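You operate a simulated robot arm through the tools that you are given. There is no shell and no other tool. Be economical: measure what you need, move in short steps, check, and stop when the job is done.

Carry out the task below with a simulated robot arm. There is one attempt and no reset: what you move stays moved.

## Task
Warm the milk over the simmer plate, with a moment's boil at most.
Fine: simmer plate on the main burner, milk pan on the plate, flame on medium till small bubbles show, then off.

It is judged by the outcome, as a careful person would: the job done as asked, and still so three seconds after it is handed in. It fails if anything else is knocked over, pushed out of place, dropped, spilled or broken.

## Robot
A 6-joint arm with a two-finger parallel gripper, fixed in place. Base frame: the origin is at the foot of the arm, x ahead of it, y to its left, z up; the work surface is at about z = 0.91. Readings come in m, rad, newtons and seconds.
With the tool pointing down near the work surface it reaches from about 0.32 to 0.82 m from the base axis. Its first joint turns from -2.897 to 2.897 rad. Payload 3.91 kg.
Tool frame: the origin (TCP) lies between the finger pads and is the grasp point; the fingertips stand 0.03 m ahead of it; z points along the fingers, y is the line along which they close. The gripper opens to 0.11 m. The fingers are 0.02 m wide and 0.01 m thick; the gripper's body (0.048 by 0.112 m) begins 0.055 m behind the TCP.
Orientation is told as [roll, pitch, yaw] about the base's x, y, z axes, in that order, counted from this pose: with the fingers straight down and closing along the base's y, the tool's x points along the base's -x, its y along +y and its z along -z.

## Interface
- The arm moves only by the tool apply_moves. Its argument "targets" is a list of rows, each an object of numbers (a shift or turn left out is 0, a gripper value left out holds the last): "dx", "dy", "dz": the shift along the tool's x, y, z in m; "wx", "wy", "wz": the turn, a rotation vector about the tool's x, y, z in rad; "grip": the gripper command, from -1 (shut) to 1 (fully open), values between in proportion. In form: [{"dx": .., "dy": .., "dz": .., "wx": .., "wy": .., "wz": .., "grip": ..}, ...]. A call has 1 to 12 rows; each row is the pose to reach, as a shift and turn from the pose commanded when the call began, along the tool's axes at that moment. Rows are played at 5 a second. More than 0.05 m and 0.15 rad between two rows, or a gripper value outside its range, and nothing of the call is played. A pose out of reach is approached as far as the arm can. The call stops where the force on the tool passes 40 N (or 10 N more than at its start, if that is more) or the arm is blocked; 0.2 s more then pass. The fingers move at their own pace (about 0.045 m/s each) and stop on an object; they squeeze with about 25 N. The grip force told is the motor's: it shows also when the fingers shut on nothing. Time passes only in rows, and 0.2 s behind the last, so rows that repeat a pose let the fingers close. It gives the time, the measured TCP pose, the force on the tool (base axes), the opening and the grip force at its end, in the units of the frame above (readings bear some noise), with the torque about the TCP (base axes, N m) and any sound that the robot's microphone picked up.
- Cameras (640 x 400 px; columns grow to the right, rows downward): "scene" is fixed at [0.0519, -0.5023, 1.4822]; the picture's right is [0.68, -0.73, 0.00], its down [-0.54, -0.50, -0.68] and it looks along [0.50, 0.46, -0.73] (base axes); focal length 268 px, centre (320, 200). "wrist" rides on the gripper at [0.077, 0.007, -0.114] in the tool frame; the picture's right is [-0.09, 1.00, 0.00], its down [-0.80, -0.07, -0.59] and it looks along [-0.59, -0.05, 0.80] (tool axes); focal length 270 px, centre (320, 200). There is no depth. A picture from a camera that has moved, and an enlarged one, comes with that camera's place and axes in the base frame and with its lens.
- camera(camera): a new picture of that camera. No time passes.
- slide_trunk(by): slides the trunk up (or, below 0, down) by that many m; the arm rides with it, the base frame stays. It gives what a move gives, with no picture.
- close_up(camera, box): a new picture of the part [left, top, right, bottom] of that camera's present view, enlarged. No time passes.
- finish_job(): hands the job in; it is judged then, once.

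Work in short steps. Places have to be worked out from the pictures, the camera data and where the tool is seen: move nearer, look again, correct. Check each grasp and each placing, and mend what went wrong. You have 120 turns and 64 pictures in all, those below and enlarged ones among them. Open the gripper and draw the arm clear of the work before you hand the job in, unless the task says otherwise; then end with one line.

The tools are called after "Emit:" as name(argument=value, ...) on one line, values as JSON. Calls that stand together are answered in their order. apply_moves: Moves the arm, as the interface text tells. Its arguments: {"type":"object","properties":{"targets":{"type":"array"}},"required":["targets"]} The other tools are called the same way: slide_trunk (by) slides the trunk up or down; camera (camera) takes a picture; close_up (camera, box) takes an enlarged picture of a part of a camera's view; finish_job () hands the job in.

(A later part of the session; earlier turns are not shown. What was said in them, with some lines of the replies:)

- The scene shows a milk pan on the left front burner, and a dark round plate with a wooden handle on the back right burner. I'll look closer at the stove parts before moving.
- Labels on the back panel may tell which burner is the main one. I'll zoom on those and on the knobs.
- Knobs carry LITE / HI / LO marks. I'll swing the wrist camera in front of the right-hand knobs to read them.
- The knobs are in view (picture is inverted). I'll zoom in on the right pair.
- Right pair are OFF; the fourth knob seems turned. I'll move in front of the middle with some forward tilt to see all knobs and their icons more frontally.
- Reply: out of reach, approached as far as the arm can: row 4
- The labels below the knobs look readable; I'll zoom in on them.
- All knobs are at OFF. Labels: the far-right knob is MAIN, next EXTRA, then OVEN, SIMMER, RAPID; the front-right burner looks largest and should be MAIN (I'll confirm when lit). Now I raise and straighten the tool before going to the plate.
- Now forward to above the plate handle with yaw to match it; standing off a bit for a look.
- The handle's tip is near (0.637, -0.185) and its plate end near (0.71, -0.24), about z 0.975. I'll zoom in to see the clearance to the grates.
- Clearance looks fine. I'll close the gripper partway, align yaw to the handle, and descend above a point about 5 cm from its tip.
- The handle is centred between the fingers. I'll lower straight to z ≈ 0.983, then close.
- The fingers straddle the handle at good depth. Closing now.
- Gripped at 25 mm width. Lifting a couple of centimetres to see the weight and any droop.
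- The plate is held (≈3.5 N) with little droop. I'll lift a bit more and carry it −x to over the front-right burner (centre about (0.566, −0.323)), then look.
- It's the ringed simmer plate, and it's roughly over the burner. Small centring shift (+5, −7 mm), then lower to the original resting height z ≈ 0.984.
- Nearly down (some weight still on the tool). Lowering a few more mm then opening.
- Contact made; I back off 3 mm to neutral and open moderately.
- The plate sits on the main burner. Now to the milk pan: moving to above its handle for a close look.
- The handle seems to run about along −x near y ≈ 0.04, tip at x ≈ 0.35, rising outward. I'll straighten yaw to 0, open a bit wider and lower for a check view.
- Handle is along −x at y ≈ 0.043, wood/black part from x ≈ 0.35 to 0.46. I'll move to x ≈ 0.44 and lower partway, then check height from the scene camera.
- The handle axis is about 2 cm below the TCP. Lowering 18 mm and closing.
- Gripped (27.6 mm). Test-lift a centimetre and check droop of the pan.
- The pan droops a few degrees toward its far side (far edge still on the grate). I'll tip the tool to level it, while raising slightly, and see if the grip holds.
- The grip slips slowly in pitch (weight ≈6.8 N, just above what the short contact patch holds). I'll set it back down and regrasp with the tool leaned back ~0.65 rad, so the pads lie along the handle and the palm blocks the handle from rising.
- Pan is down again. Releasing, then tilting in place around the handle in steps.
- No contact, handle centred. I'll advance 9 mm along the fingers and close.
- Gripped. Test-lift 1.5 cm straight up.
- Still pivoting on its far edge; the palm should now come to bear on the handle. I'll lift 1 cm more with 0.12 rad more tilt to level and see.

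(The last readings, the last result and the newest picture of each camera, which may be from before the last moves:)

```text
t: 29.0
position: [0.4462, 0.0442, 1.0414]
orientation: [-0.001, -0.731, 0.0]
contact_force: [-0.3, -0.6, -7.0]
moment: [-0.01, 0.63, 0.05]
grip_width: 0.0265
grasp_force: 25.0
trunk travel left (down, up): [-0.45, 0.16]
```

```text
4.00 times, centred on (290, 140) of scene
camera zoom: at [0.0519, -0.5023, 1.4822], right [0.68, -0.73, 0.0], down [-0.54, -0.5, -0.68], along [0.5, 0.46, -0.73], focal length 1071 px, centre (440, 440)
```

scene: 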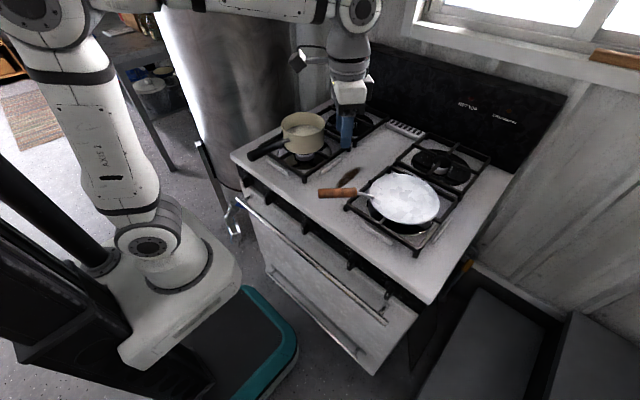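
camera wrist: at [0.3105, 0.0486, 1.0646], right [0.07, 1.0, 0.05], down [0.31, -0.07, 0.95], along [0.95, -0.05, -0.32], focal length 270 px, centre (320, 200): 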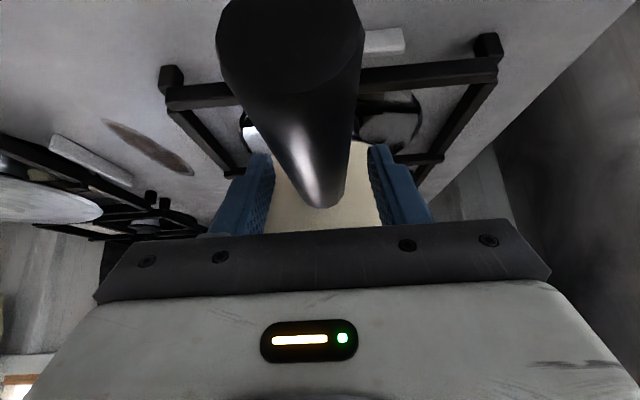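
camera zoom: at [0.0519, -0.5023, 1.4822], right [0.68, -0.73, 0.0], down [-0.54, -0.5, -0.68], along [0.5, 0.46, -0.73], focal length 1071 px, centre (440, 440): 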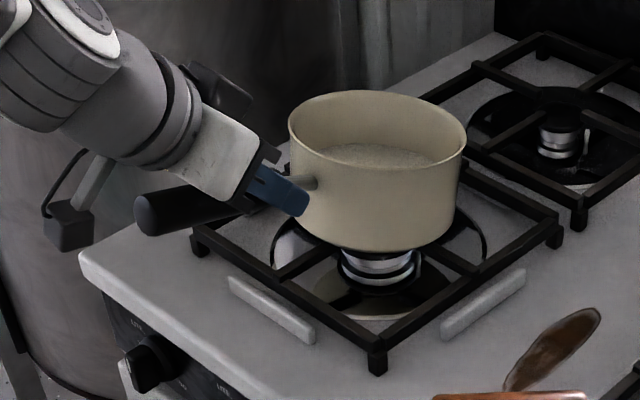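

Now nearly the full weight is carried. Lift 2 cm more without extra tilt to check whether it hangs steady.

Emit:
apply_moves(targets=[{"dx": -0.0034, "dz": -0.0037}, {"dx": -0.0067, "dz": -0.0074}, {"dx": -0.0101, "dz": -0.0111}, {"dx": -0.0134, "dz": -0.0148}])

Emit:
close_up(camera="scene", box=[230, 90, 350, 190])

```text
t: 30.0
position: [0.447, 0.0417, 1.0602]
orientation: [0.001, -0.732, -0.001]
contact_force: [-0.1, 0.6, -6.1]
moment: [-0.01, 0.68, 0.02]
grip_width: 0.0264
grasp_force: 24.7
trunk travel left (down, up): [-0.45, 0.16]
```

```text
4.00 times, centred on (290, 140) of scene
camera zoom: at [0.0519, -0.5023, 1.4822], right [0.68, -0.73, 0.0], down [-0.54, -0.5, -0.68], along [0.5, 0.46, -0.73], focal length 1071 px, centre (440, 440)
```

zoom: 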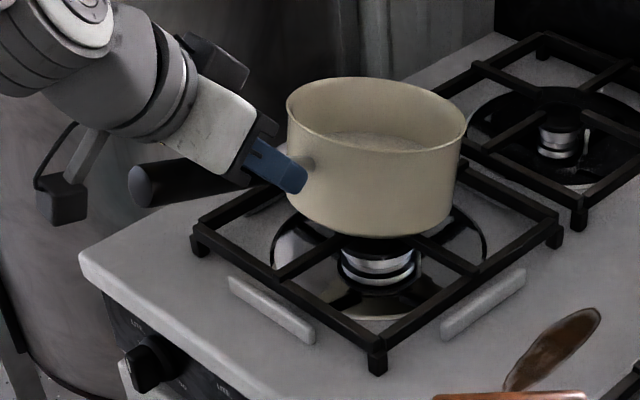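

It's off the grate, held, but nose-down roughly 0.2 rad. Levelling by tilting the tool 0.2 rad more.

Emit:
apply_moves(targets=[{"wy": -0.05}, {"wy": -0.1}, {"wy": -0.15}, {"wy": -0.2}])

Emit:
close_up(camera="scene", box=[230, 80, 350, 180])

```text
t: 31.0
position: [0.453, 0.0399, 1.0645]
orientation: [-0.018, -0.865, 0.0]
contact_force: [-0.2, 0.3, -7.3]
moment: [0.04, 0.68, -0.01]
grip_width: 0.0262
grasp_force: 25.0
out of reach, approached as far as the arm can: row 3, 4
trunk travel left (down, up): [-0.45, 0.16]
```

```text
4.00 times, centred on (290, 130) of scene
camera zoom: at [0.0519, -0.5023, 1.4822], right [0.68, -0.73, 0.0], down [-0.54, -0.5, -0.68], along [0.5, 0.46, -0.73], focal length 1071 px, centre (440, 480)
```

zoom: 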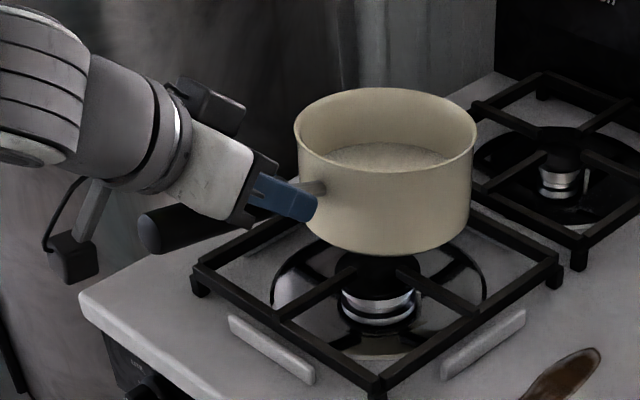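

The pan is held nearly level. Now raise a little and carry it sideways (−y), gently, toward the plate.

Emit:
apply_moves(targets=[{"dx": -0.01, "dz": -0.008}, {"dx": -0.02, "dz": -0.016, "dy": -0.01}, {"dx": -0.0274, "dz": -0.0218, "dy": -0.03}, {"dx": -0.0274, "dz": -0.0218, "dy": -0.06}, {"dx": -0.0274, "dz": -0.0218, "dy": -0.09}, {"dx": -0.0274, "dz": -0.0218, "dy": -0.12}, {"dx": -0.0274, "dz": -0.0218, "dy": -0.15}])

Emit:
camera(camera="scene")

```text
t: 32.6
position: [0.4535, -0.1103, 1.103]
orientation: [-0.017, -0.866, -0.001]
contact_force: [-0.8, 0.2, -6.7]
moment: [0.03, 0.73, -0.04]
grip_width: 0.0265
grasp_force: 25.0
trunk travel left (down, up): [-0.45, 0.16]
```

```text
19 pictures are left
```

scene: 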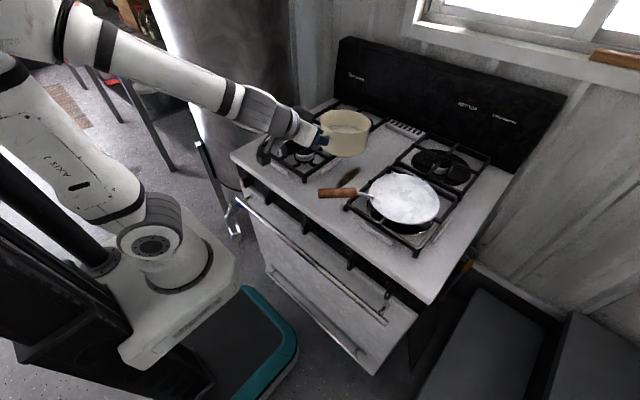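

Steady. Continue sideways to y ≈ −0.33 at this height.

Emit:
apply_moves(targets=[{"dy": -0.03}, {"dy": -0.06}, {"dy": -0.09}, {"dy": -0.12}, {"dy": -0.15}, {"dy": -0.18}, {"dy": -0.205}, {"dy": -0.221}, {"dy": -0.221}])

Emit:
close_up(camera="scene", box=[320, 120, 480, 240])

```text
t: 34.6
position: [0.449, -0.3315, 1.1035]
orientation: [-0.019, -0.864, -0.001]
contact_force: [0.5, 0.0, -6.4]
moment: [0.0, 0.71, -0.01]
grip_width: 0.0265
grasp_force: 24.9
trunk travel left (down, up): [-0.45, 0.16]
```

```text
3.33 times, centred on (400, 180) of scene
camera zoom: at [0.0519, -0.5023, 1.4822], right [0.68, -0.73, 0.0], down [-0.54, -0.5, -0.68], along [0.5, 0.46, -0.73], focal length 892 px, centre (53, 267)
```

zoom: 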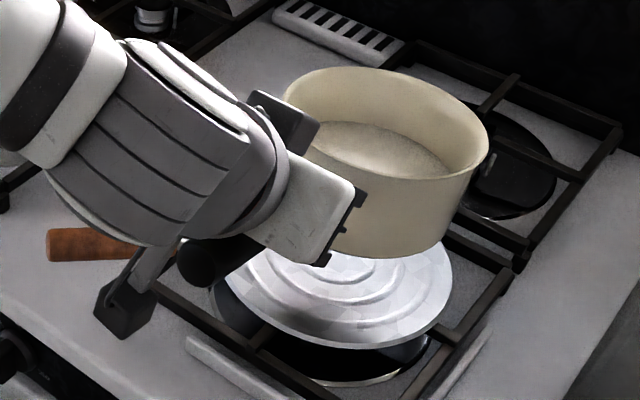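

Pan is above the plate, roughly. I'll lower most of the way and compare alignment.

Emit:
apply_moves(targets=[{"dx": 0.0114, "dz": 0.0097}, {"dx": 0.0228, "dz": 0.0195}, {"dx": 0.0342, "dz": 0.0292}, {"dx": 0.0418, "dz": 0.0357}])

Emit:
close_up(camera="scene", box=[320, 120, 480, 240])

```text
t: 35.6
position: [0.4489, -0.3321, 1.0495]
orientation: [-0.017, -0.864, -0.001]
contact_force: [0.3, -1.0, -7.4]
moment: [0.03, 0.69, -0.01]
grip_width: 0.0264
grasp_force: 25.2
trunk travel left (down, up): [-0.45, 0.16]
```

```text
3.33 times, centred on (400, 180) of scene
camera zoom: at [0.0519, -0.5023, 1.4822], right [0.68, -0.73, 0.0], down [-0.54, -0.5, -0.68], along [0.5, 0.46, -0.73], focal length 892 px, centre (53, 267)
```

zoom: 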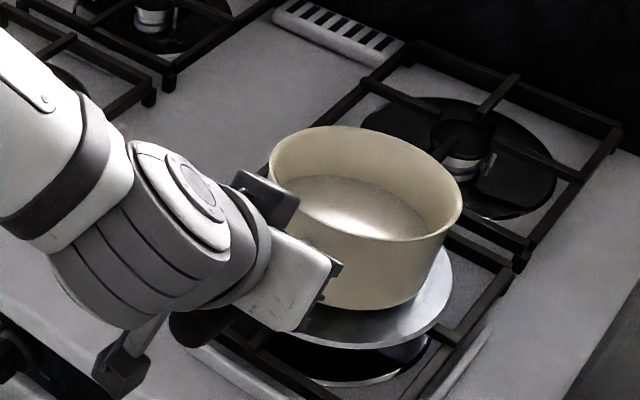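

The pan appears offset about 2.5 cm to −y from the plate's centre; I shift +0.024 in y and lower 1.5 cm.

Emit:
apply_moves(targets=[{"dy": 0.012}, {"dy": 0.024}, {"dy": 0.024, "dx": 0.006, "dz": 0.005}, {"dy": 0.024, "dx": 0.0114, "dz": 0.0097}])

Emit:
close_up(camera="scene", box=[320, 120, 480, 240])

```text
t: 36.6
position: [0.4485, -0.3075, 1.0355]
orientation: [-0.019, -0.867, 0.002]
contact_force: [-0.1, -2.2, 2.2]
moment: [-0.03, -0.68, -0.09]
grip_width: 0.0266
grasp_force: 25.3
trunk travel left (down, up): [-0.45, 0.16]
```

```text
3.33 times, centred on (400, 180) of scene
camera zoom: at [0.0519, -0.5023, 1.4822], right [0.68, -0.73, 0.0], down [-0.54, -0.5, -0.68], along [0.5, 0.46, -0.73], focal length 892 px, centre (53, 267)
```

zoom: 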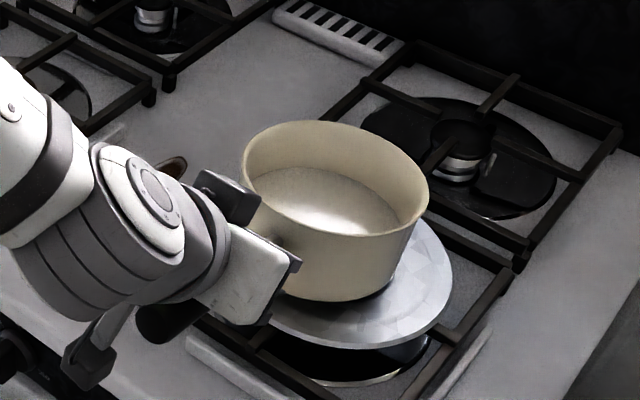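

Now first contact with the plate (force sign flipped). Alignment looks good; I'll lower in small steps so the pan seats flat.

Emit:
apply_moves(targets=[{"dx": 0.0023, "dz": 0.0019}, {"dx": 0.0046, "dz": 0.0039}, {"dx": 0.0068, "dz": 0.0058}, {"dx": 0.0076, "dz": 0.0065}])

Emit:
close_up(camera="scene", box=[320, 120, 480, 240])

```text
t: 37.6
position: [0.449, -0.3076, 1.0243]
orientation: [-0.018, -0.866, -0.001]
contact_force: [-0.9, 0.6, 0.2]
moment: [0.03, -0.61, 0.03]
grip_width: 0.0262
grasp_force: 25.2
trunk travel left (down, up): [-0.45, 0.16]
```

```text
3.33 times, centred on (400, 180) of scene
camera zoom: at [0.0519, -0.5023, 1.4822], right [0.68, -0.73, 0.0], down [-0.54, -0.5, -0.68], along [0.5, 0.46, -0.73], focal length 892 px, centre (53, 267)
```

zoom: 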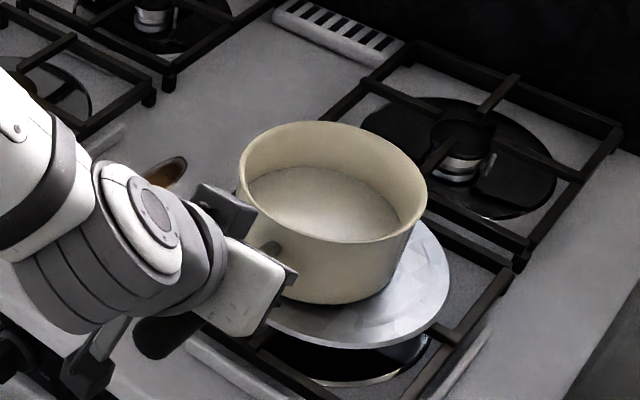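

Still loaded at the far edge per the moment. A few mm lower.

Emit:
apply_moves(targets=[{"dx": 0.0023, "dz": 0.0019}, {"dx": 0.0038, "dz": 0.0032}, {"dx": 0.0053, "dz": 0.0045}])

```text
t: 38.4
position: [0.4479, -0.3081, 1.0191]
orientation: [-0.018, -0.869, 0.002]
contact_force: [-6.9, -1.1, 15.6]
moment: [0.06, -0.19, -0.05]
grip_width: 0.0266
grasp_force: 25.0
trunk travel left (down, up): [-0.45, 0.16]
```

Seated (15 N downward). Back off 2 mm and release.

Emit:
apply_moves(targets=[{"dx": -0.0015, "dz": -0.0013}, {"dx": -0.0015, "dz": -0.0013, "grip": -0.05}, {"dx": -0.0015, "dz": -0.0013, "grip": -0.05}, {"dx": -0.0015, "dz": -0.0013, "grip": -0.05}])

Emit:
close_up(camera="scene", box=[320, 120, 480, 240])

```text
t: 39.4
position: [0.4503, -0.3072, 1.0194]
orientation: [-0.019, -0.866, -0.002]
contact_force: [-0.3, -0.5, -0.4]
moment: [0.04, 0.03, 0.01]
grip_width: 0.0523
grasp_force: 0.0
trunk travel left (down, up): [-0.45, 0.16]
```

```text
3.33 times, centred on (400, 180) of scene
camera zoom: at [0.0519, -0.5023, 1.4822], right [0.68, -0.73, 0.0], down [-0.54, -0.5, -0.68], along [0.5, 0.46, -0.73], focal length 892 px, centre (53, 267)
```

zoom: 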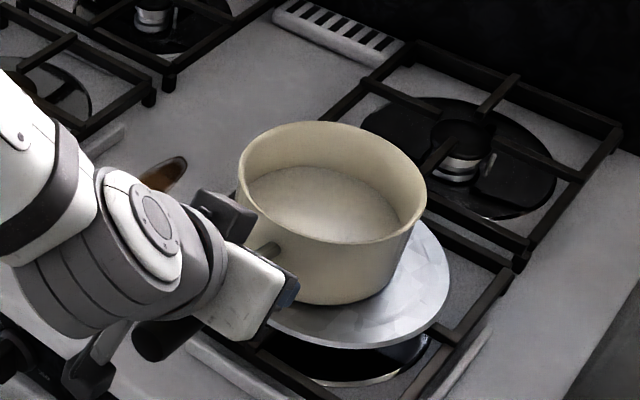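

The pan stands flat, centred on the plate. I'll draw the gripper straight up off the handle, then back and right toward the MAIN knob (≈ (0.355, −0.432, 0.847)), closing the fingers to use as a pusher.

Emit:
apply_moves(targets=[{"dx": -0.0229, "dz": -0.0194}, {"dx": -0.0457, "dz": -0.0389}, {"dx": -0.0686, "dz": -0.0583}, {"dx": -0.0838, "dz": -0.0713, "grip": -1}, {"dx": -0.065, "dz": -0.0935, "dy": -0.025, "grip": -1}, {"dx": -0.04, "dz": -0.122, "dy": -0.05, "grip": -1}, {"dx": -0.015, "dz": -0.1515, "dy": -0.075, "grip": -1}, {"dx": 0.01, "dz": -0.181, "dy": -0.1, "grip": -1}, {"dx": 0.035, "dz": -0.2, "dy": -0.125, "grip": -1}, {"dx": 0.046, "dz": -0.2, "dy": -0.153, "grip": -1}])

```text
t: 41.6
position: [0.265, -0.4566, 1.1159]
orientation: [-0.017, -0.867, 0.001]
contact_force: [0.2, -0.1, -0.8]
moment: [0.03, 0.02, -0.01]
grip_width: 0.0
grasp_force: 25.4
trunk travel left (down, up): [-0.45, 0.16]
```

Now straight down in front of the panel to z ≈ 0.90 and look with the wrist camera.

Emit:
apply_moves(targets=[{"dx": 0.033, "dz": 0.028}, {"dx": 0.066, "dz": 0.056}, {"dx": 0.099, "dz": 0.084}, {"dx": 0.132, "dz": 0.112}, {"dx": 0.164, "dz": 0.139}])

Emit:
camera(camera="wrist")

```text
t: 42.8
position: [0.2648, -0.4601, 0.903]
orientation: [-0.02, -0.864, 0.0]
contact_force: [0.2, -0.7, -0.1]
moment: [0.0, -0.01, -0.02]
grip_width: 0.0
grasp_force: 25.7
trunk travel left (down, up): [-0.45, 0.16]
```

```text
13 pictures are left
camera wrist: at [0.128, -0.4523, 0.9184], right [0.07, 1.0, 0.06], down [0.07, -0.06, 1.0], along [1.0, -0.07, -0.07], focal length 270 px, centre (320, 200)
```

wrist: 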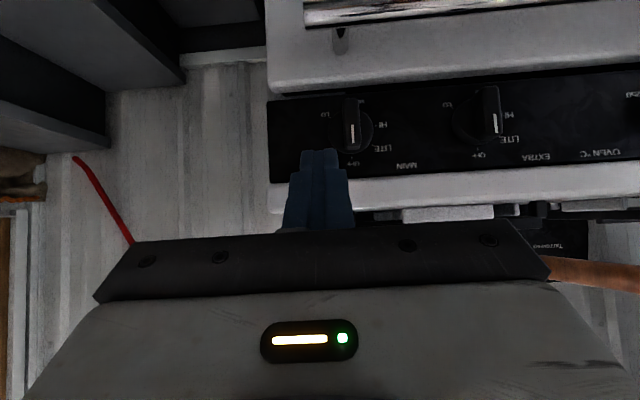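

Clear frontal view: OFF at top, LITE ≈50° CCW, HI ≈95°, LO ≈240°, MED between (~150°). Knob axis ≈ (y −0.435, z 0.842). I'll place the closed fingertips beside the upper end of the bar on its −y side.

Emit:
apply_moves(targets=[{"dx": 0.0274, "dz": 0.0233}, {"dx": 0.0047, "dz": 0.05}, {"dx": -0.0115, "dz": 0.069}, {"dx": -0.0212, "dz": 0.0805}])

Emit:
camera(camera="wrist")

```text
t: 43.8
position: [0.3405, -0.4622, 0.866]
orientation: [-0.019, -0.865, 0.004]
contact_force: [0.5, 0.8, -0.4]
moment: [0.06, 0.02, -0.01]
grip_width: 0.0001
grasp_force: 25.0
trunk travel left (down, up): [-0.45, 0.16]
```

```text
12 pictures are left
camera wrist: at [0.2031, -0.453, 0.882], right [0.07, 1.0, 0.05], down [0.07, -0.06, 1.0], along [1.0, -0.07, -0.07], focal length 270 px, centre (320, 200)
```

wrist: 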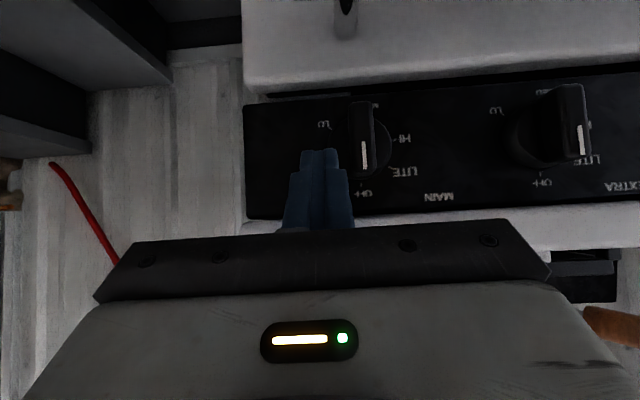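

The fingertip is just beside the bar's upper end. Pushing along an arc to turn the knob CCW to LITE (~50°).

Emit:
apply_moves(targets=[{"dy": 0.007}, {"dy": 0.0105, "dx": -0.0023, "dz": -0.0019}, {"dy": 0.0145, "dx": -0.0043, "dz": -0.0037}, {"dy": 0.019, "dx": -0.0058, "dz": -0.005}, {"dy": 0.0235, "dx": -0.0066, "dz": -0.0056}, {"dy": 0.0235, "dx": -0.0066, "dz": -0.0056}])

Emit:
camera(camera="wrist")

```text
t: 45.2
position: [0.3398, -0.4363, 0.8733]
orientation: [-0.019, -0.866, 0.002]
contact_force: [-1.3, 0.4, 0.7]
moment: [-0.02, -0.01, 0.0]
grip_width: 0.0
grasp_force: 25.1
trunk travel left (down, up): [-0.45, 0.16]
```

```text
11 pictures are left
camera wrist: at [0.2025, -0.4291, 0.89], right [0.07, 1.0, 0.06], down [0.07, -0.06, 1.0], along [1.0, -0.07, -0.07], focal length 270 px, centre (320, 200)
```

wrist: 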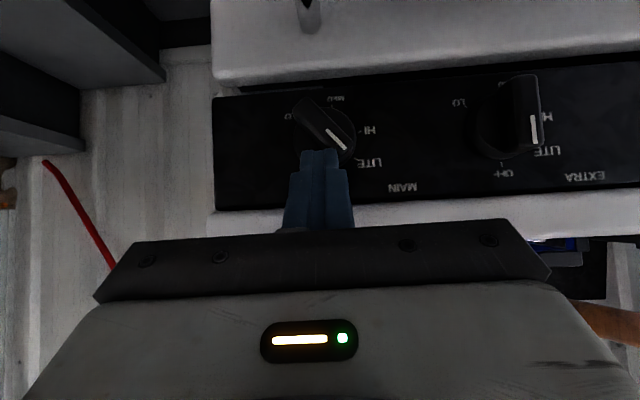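

The knob is at LITE. I'll wait a second there and check for a flame.

Emit:
apply_moves(targets=[{}, {}, {}, {}, {}])

Emit:
close_up(camera="scene", box=[320, 120, 480, 240])

```text
t: 46.4
position: [0.3399, -0.4373, 0.8737]
orientation: [-0.019, -0.865, 0.002]
contact_force: [-0.3, 0.5, 0.0]
moment: [0.02, -0.01, -0.01]
grip_width: 0.0002
grasp_force: 25.0
trunk travel left (down, up): [-0.45, 0.16]
```

```text
3.33 times, centred on (400, 180) of scene
camera zoom: at [0.0519, -0.5023, 1.4822], right [0.68, -0.73, 0.0], down [-0.54, -0.5, -0.68], along [0.5, 0.46, -0.73], focal length 892 px, centre (53, 267)
```

zoom: 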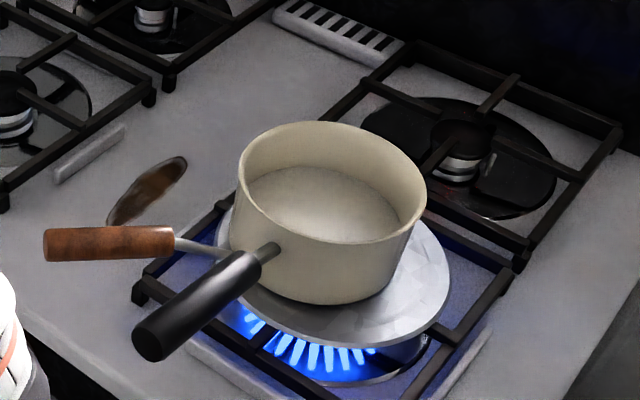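

MAIN burner lit under the plate. Continue the arc through HI to MED (~150°).

Emit:
apply_moves(targets=[{"dy": 0.0101, "dx": 0.0012, "dz": 0.001}, {"dy": 0.0155, "dx": 0.0035, "dz": 0.003}, {"dy": 0.0212, "dx": 0.008, "dz": 0.0068}, {"dy": 0.0244, "dx": 0.0137, "dz": 0.0117}, {"dy": 0.025, "dx": 0.02, "dz": 0.017}])

Emit:
camera(camera="wrist")

```text
t: 47.6
position: [0.3407, -0.4128, 0.8454]
orientation: [-0.015, -0.865, 0.001]
contact_force: [-0.3, 0.4, -0.1]
moment: [0.0, 0.01, -0.02]
grip_width: 0.0
grasp_force: 25.3
trunk travel left (down, up): [-0.45, 0.16]
```

```text
9 pictures are left
camera wrist: at [0.2032, -0.4045, 0.8628], right [0.07, 1.0, 0.06], down [0.07, -0.06, 1.0], along [1.0, -0.07, -0.07], focal length 270 px, centre (320, 200)
```

wrist: 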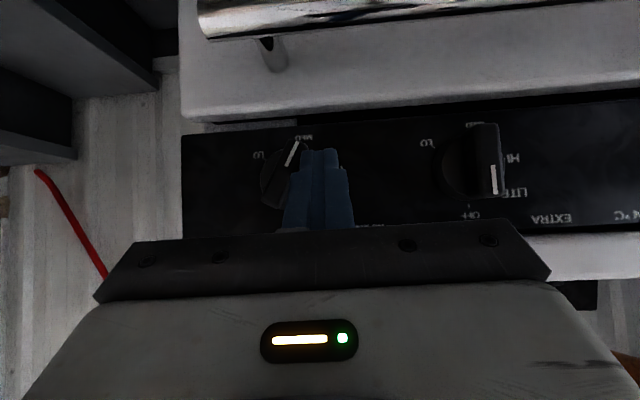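

Pointer is at MED. I'll slide the fingertip along the same side of the bar to its tail end, ready to push back to OFF, and watch the milk.

Emit:
apply_moves(targets=[{"dy": 0.0045, "dx": -0.0019, "dz": -0.0016}, {"dy": -0.002, "dx": -0.0105, "dz": -0.009}, {"dy": -0.0097, "dx": -0.0203, "dz": -0.0173}, {"dy": -0.0097, "dx": -0.0203, "dz": -0.0173}, {"dy": -0.0097, "dx": -0.0203, "dz": -0.0173}])

Emit:
close_up(camera="scene", box=[340, 145, 470, 240])

```text
t: 48.8
position: [0.3393, -0.4221, 0.873]
orientation: [-0.018, -0.866, 0.0]
contact_force: [0.0, 0.0, -0.4]
moment: [-0.01, -0.01, 0.01]
grip_width: 0.0
grasp_force: 24.8
trunk travel left (down, up): [-0.45, 0.16]
```

```text
4.21 times, centred on (405, 192) of scene
camera zoom: at [0.0519, -0.5023, 1.4822], right [0.68, -0.73, 0.0], down [-0.54, -0.5, -0.68], along [0.5, 0.46, -0.73], focal length 1127 px, centre (-38, 232)
```

zoom: 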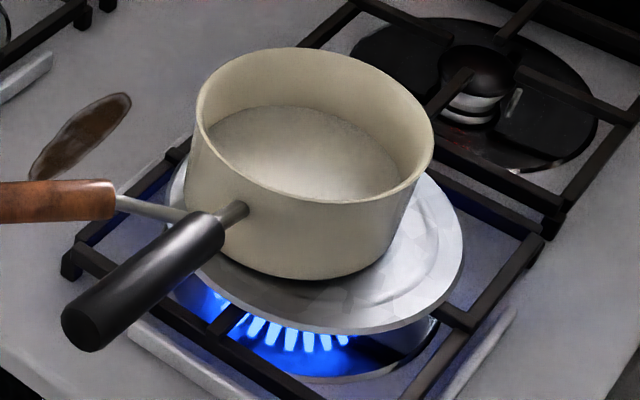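

Medium flame, no bubbles yet. Waiting, listening for sound.

Emit:
apply_moves(targets=[{}, {}, {}, {}, {}, {}, {}, {}, {}, {}, {}, {}])

Emit:
apply_moves(targets=[{}, {}, {}, {}, {}, {}, {}, {}, {}, {}, {}, {}])

Emit:
close_up(camera="scene", box=[340, 145, 470, 240])

```text
t: 51.4
position: [0.3404, -0.4226, 0.8729]
orientation: [-0.019, -0.866, 0.0]
contact_force: [0.6, 0.1, 0.2]
moment: [-0.02, 0.02, 0.0]
grip_width: 0.0
grasp_force: 25.3
trunk travel left (down, up): [-0.45, 0.16]
```

```text
t: 54.0
position: [0.341, -0.4223, 0.8736]
orientation: [-0.019, -0.865, 0.0]
contact_force: [0.1, -0.1, -0.5]
moment: [0.02, 0.0, -0.01]
grip_width: 0.0
grasp_force: 25.1
trunk travel left (down, up): [-0.45, 0.16]
```

```text
4.21 times, centred on (405, 192) of scene
camera zoom: at [0.0519, -0.5023, 1.4822], right [0.68, -0.73, 0.0], down [-0.54, -0.5, -0.68], along [0.5, 0.46, -0.73], focal length 1127 px, centre (-38, 232)
```

zoom: 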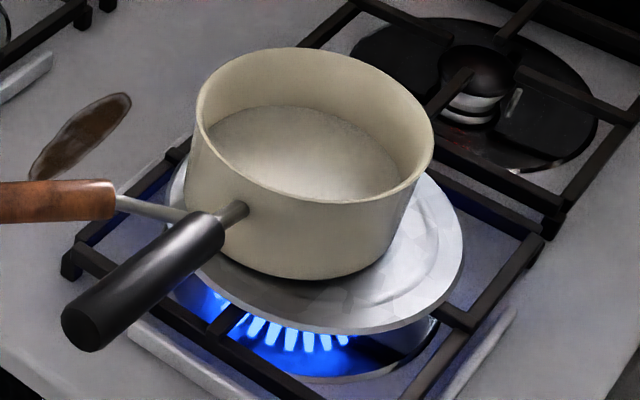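

No change yet. Keep waiting, one eye on any sound reported.

Emit:
apply_moves(targets=[{}, {}, {}, {}, {}, {}, {}, {}, {}, {}, {}, {}])

Emit:
apply_moves(targets=[{}, {}, {}, {}, {}, {}, {}, {}, {}, {}, {}, {}])

Emit:
apply_moves(targets=[{}, {}, {}, {}, {}, {}, {}, {}, {}, {}, {}, {}])

Emit:
close_up(camera="scene", box=[340, 145, 470, 240])

```text
t: 56.6
position: [0.3398, -0.4213, 0.8737]
orientation: [-0.02, -0.867, -0.001]
contact_force: [0.5, 0.4, 0.4]
moment: [-0.03, -0.01, -0.03]
grip_width: 0.0001
grasp_force: 25.8
trunk travel left (down, up): [-0.45, 0.16]
```

```text
t: 59.2
position: [0.3393, -0.4213, 0.8736]
orientation: [-0.019, -0.866, 0.0]
contact_force: [1.8, 0.2, 0.0]
moment: [0.02, -0.01, -0.02]
grip_width: 0.0003
grasp_force: 25.1
trunk travel left (down, up): [-0.45, 0.16]
```

```text
t: 61.8
position: [0.3405, -0.4216, 0.8735]
orientation: [-0.019, -0.865, 0.0]
contact_force: [-0.1, -1.6, 0.7]
moment: [0.0, 0.01, 0.02]
grip_width: 0.0
grasp_force: 25.3
trunk travel left (down, up): [-0.45, 0.16]
```

```text
4.21 times, centred on (405, 192) of scene
camera zoom: at [0.0519, -0.5023, 1.4822], right [0.68, -0.73, 0.0], down [-0.54, -0.5, -0.68], along [0.5, 0.46, -0.73], focal length 1127 px, centre (-38, 232)
```

zoom: 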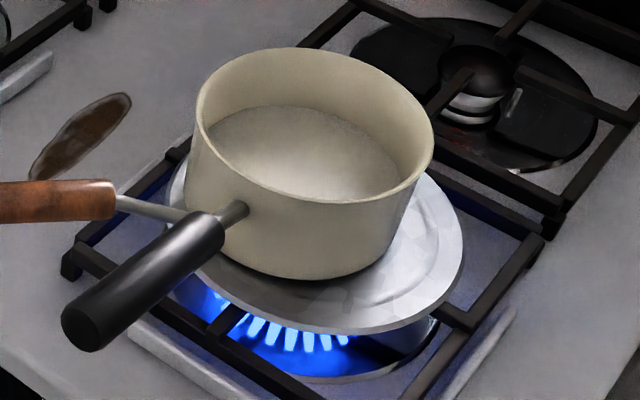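

Still calm. Another ~8 s.

Emit:
apply_moves(targets=[{}, {}, {}, {}, {}, {}, {}, {}, {}, {}, {}, {}])

Emit:
apply_moves(targets=[{}, {}, {}, {}, {}, {}, {}, {}, {}, {}, {}, {}])

Emit:
apply_moves(targets=[{}, {}, {}, {}, {}, {}, {}, {}, {}, {}, {}, {}])

```text
t: 64.4
position: [0.3397, -0.4218, 0.8737]
orientation: [-0.02, -0.865, 0.0]
contact_force: [-0.2, 0.0, 0.5]
moment: [0.02, -0.02, 0.0]
grip_width: 0.0
grasp_force: 24.8
trunk travel left (down, up): [-0.45, 0.16]
```

```text
t: 67.0
position: [0.3394, -0.4208, 0.8743]
orientation: [-0.018, -0.864, 0.0]
contact_force: [-0.1, 0.4, -0.9]
moment: [-0.02, 0.01, -0.01]
grip_width: 0.0
grasp_force: 25.6
trunk travel left (down, up): [-0.45, 0.16]
```

```text
t: 69.6
position: [0.3395, -0.4224, 0.8729]
orientation: [-0.019, -0.866, 0.0]
contact_force: [0.8, -0.6, 0.3]
moment: [0.0, -0.01, 0.01]
grip_width: 0.0
grasp_force: 24.9
trunk travel left (down, up): [-0.45, 0.16]
```

No sounds. Look at the milk.

Emit:
close_up(camera="scene", box=[370, 150, 440, 205])

```text
7.27 times, centred on (405, 178) of scene
camera zoom: at [0.0519, -0.5023, 1.4822], right [0.68, -0.73, 0.0], down [-0.54, -0.5, -0.68], along [0.5, 0.46, -0.73], focal length 1947 px, centre (-298, 364)
```

zoom: 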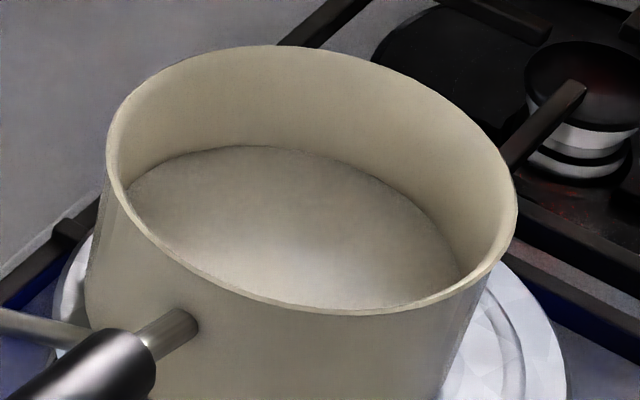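

No bubbles at 22 s on medium. Wait another ~8 s, listening.

Emit:
apply_moves(targets=[{}, {}, {}, {}, {}, {}, {}, {}, {}, {}, {}, {}])

Emit:
apply_moves(targets=[{}, {}, {}, {}, {}, {}, {}, {}, {}, {}, {}, {}])

Emit:
apply_moves(targets=[{}, {}, {}, {}, {}, {}, {}, {}, {}, {}, {}, {}])

Emit:
close_up(camera="scene", box=[370, 150, 440, 205])

```text
t: 72.2
position: [0.341, -0.4217, 0.8734]
orientation: [-0.019, -0.866, 0.0]
contact_force: [-0.1, -0.2, -0.2]
moment: [0.04, -0.02, 0.04]
grip_width: 0.0
grasp_force: 24.5
trunk travel left (down, up): [-0.45, 0.16]
```

```text
t: 74.8
position: [0.3402, -0.4226, 0.873]
orientation: [-0.019, -0.867, 0.0]
contact_force: [0.0, 0.9, -0.1]
moment: [0.01, 0.01, -0.02]
grip_width: 0.0
grasp_force: 25.3
trunk travel left (down, up): [-0.45, 0.16]
```

```text
t: 77.4
position: [0.3403, -0.4212, 0.8741]
orientation: [-0.018, -0.865, 0.001]
contact_force: [1.0, 0.2, 0.9]
moment: [-0.02, 0.02, 0.0]
grip_width: 0.0001
grasp_force: 25.0
trunk travel left (down, up): [-0.45, 0.16]
```

```text
7.27 times, centred on (405, 178) of scene
camera zoom: at [0.0519, -0.5023, 1.4822], right [0.68, -0.73, 0.0], down [-0.54, -0.5, -0.68], along [0.5, 0.46, -0.73], focal length 1947 px, centre (-298, 364)
```

zoom: 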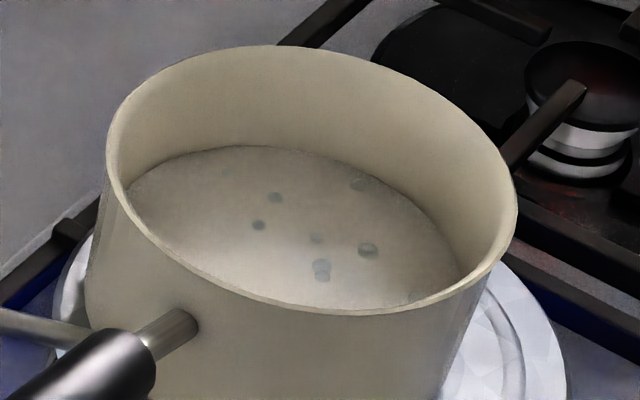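

Small bubbles are showing. Turning the knob back CW to OFF by pushing its tail along the arc.

Emit:
apply_moves(targets=[{"dy": -0.0043, "dx": 0.0019, "dz": 0.0016}, {"dy": -0.0164, "dx": 0.0005, "dz": 0.0004}, {"dy": -0.0278, "dx": 0.0039, "dz": 0.0033}, {"dy": -0.0345, "dx": 0.0098, "dz": 0.0083}, {"dy": -0.0371, "dx": 0.0157, "dz": 0.0133}, {"dy": -0.0365, "dx": 0.0235, "dz": 0.02}, {"dy": -0.0339, "dx": 0.0277, "dz": 0.0235}, {"dy": -0.0307, "dx": 0.0309, "dz": 0.0263}])

Emit:
camera(camera="wrist")

```text
t: 79.2
position: [0.3388, -0.4525, 0.833]
orientation: [-0.018, -0.866, 0.0]
contact_force: [-0.6, 0.9, -0.1]
moment: [-0.02, 0.01, -0.02]
grip_width: 0.0
grasp_force: 25.3
trunk travel left (down, up): [-0.45, 0.16]
```

```text
3 pictures are left
camera wrist: at [0.2024, -0.4453, 0.8499], right [0.07, 1.0, 0.06], down [0.07, -0.06, 1.0], along [1.0, -0.07, -0.07], focal length 270 px, centre (320, 200)
```

wrist: 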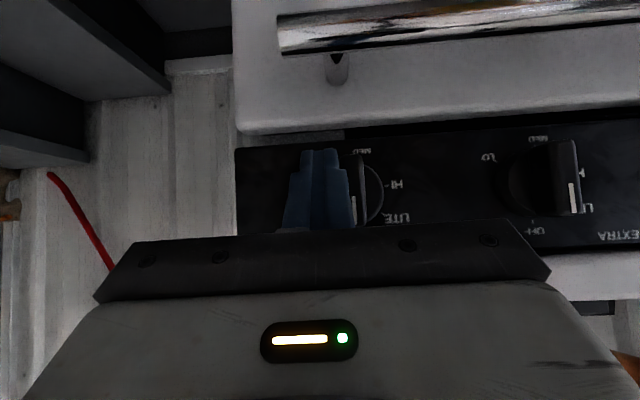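

The bar looks vertical again. Checking the flame.

Emit:
close_up(camera="scene", box=[340, 145, 470, 240])

```text
4.21 times, centred on (405, 192) of scene
camera zoom: at [0.0519, -0.5023, 1.4822], right [0.68, -0.73, 0.0], down [-0.54, -0.5, -0.68], along [0.5, 0.46, -0.73], focal length 1127 px, centre (-38, 232)
```

zoom: 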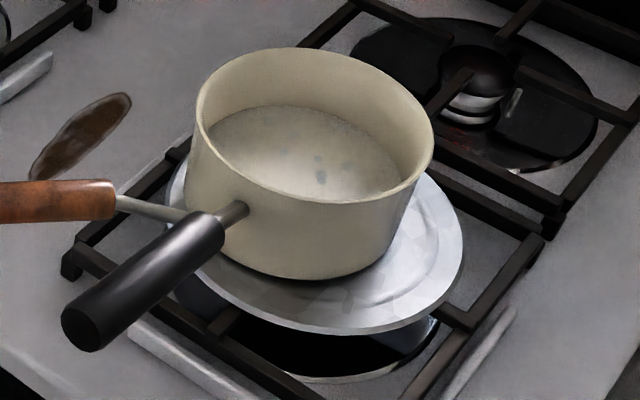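

Flame is out, bubbles subsiding. Retreat: a little aside, then back along the tool axis, up, and open the gripper.

Emit:
apply_moves(targets=[{"dy": -0.008}, {"dy": -0.012, "dz": -0.03}, {"dy": -0.012, "dz": -0.07}, {"dy": -0.012, "dz": -0.11}, {"dy": -0.012, "dx": -0.03, "dz": -0.135, "grip": 0.5}, {"dy": -0.012, "dx": -0.06, "dz": -0.16, "grip": 0.5}, {"dy": -0.012, "dx": -0.06, "dz": -0.16, "grip": 1}, {"dy": -0.012, "dx": -0.06, "dz": -0.16, "grip": 1}])

Emit:
camera(camera="wrist")

```text
t: 81.0
position: [0.2576, -0.4614, 0.9838]
orientation: [-0.017, -0.867, -0.001]
contact_force: [0.6, -0.1, 0.8]
moment: [0.03, 0.02, 0.0]
grip_width: 0.0854
grasp_force: 0.1
trunk travel left (down, up): [-0.45, 0.16]
```

```text
1 pictures are left
camera wrist: at [0.1206, -0.4539, 1.0001], right [0.07, 1.0, 0.06], down [0.07, -0.06, 1.0], along [1.0, -0.07, -0.07], focal length 270 px, centre (320, 200)
```

wrist: 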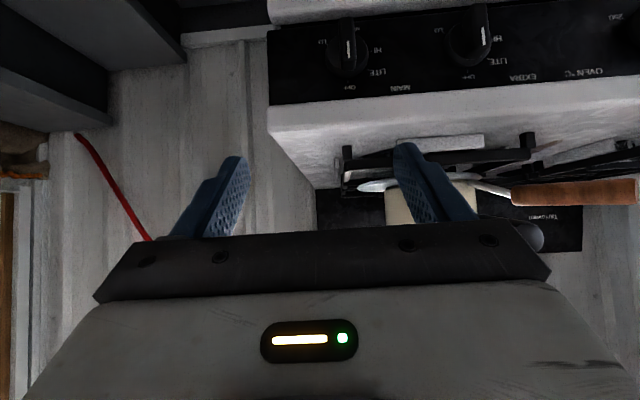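

Knob stands at OFF. Drawing the arm further up and clear, then a last check.

Emit:
apply_moves(targets=[{"dx": -0.02, "dz": -0.03, "dy": -0.01, "grip": 1}, {"dx": -0.045, "dz": -0.06, "dy": -0.02, "grip": 1}, {"dx": -0.07, "dz": -0.085, "dy": -0.03, "grip": 1}, {"dx": -0.09, "dz": -0.1, "dy": -0.03, "grip": 1}, {"dx": -0.09, "dz": -0.1, "dy": -0.03, "grip": 1}])

Emit:
camera(camera="scene")

```text
t: 82.2
position: [0.2395, -0.4894, 1.1168]
orientation: [-0.019, -0.865, -0.001]
contact_force: [-0.5, 0.8, -0.5]
moment: [0.05, -0.02, -0.03]
grip_width: 0.1098
grasp_force: 0.0
trunk travel left (down, up): [-0.45, 0.16]
```

```text
0 pictures are left
```

scene: 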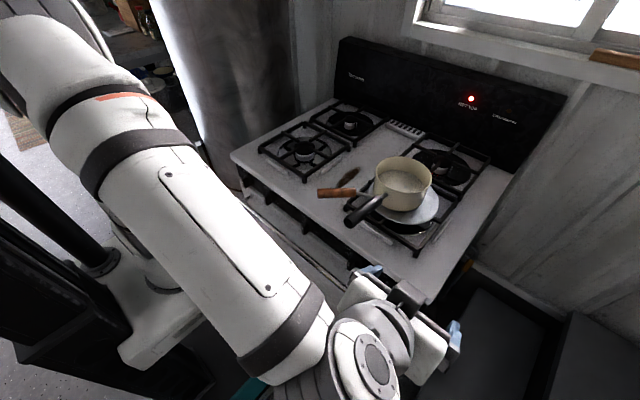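

The pan and plate are standing in place, the flame is out, the gripper is open and the arm is clear. The "hot top" lamp glows only because the top is still warm. Handing in.

Emit:
finish_job()

```text
The job is handed in.
```

The milk is warmed: the pan is on the simmer plate on the main burner, and I turned the flame off from medium once small bubbles showed.
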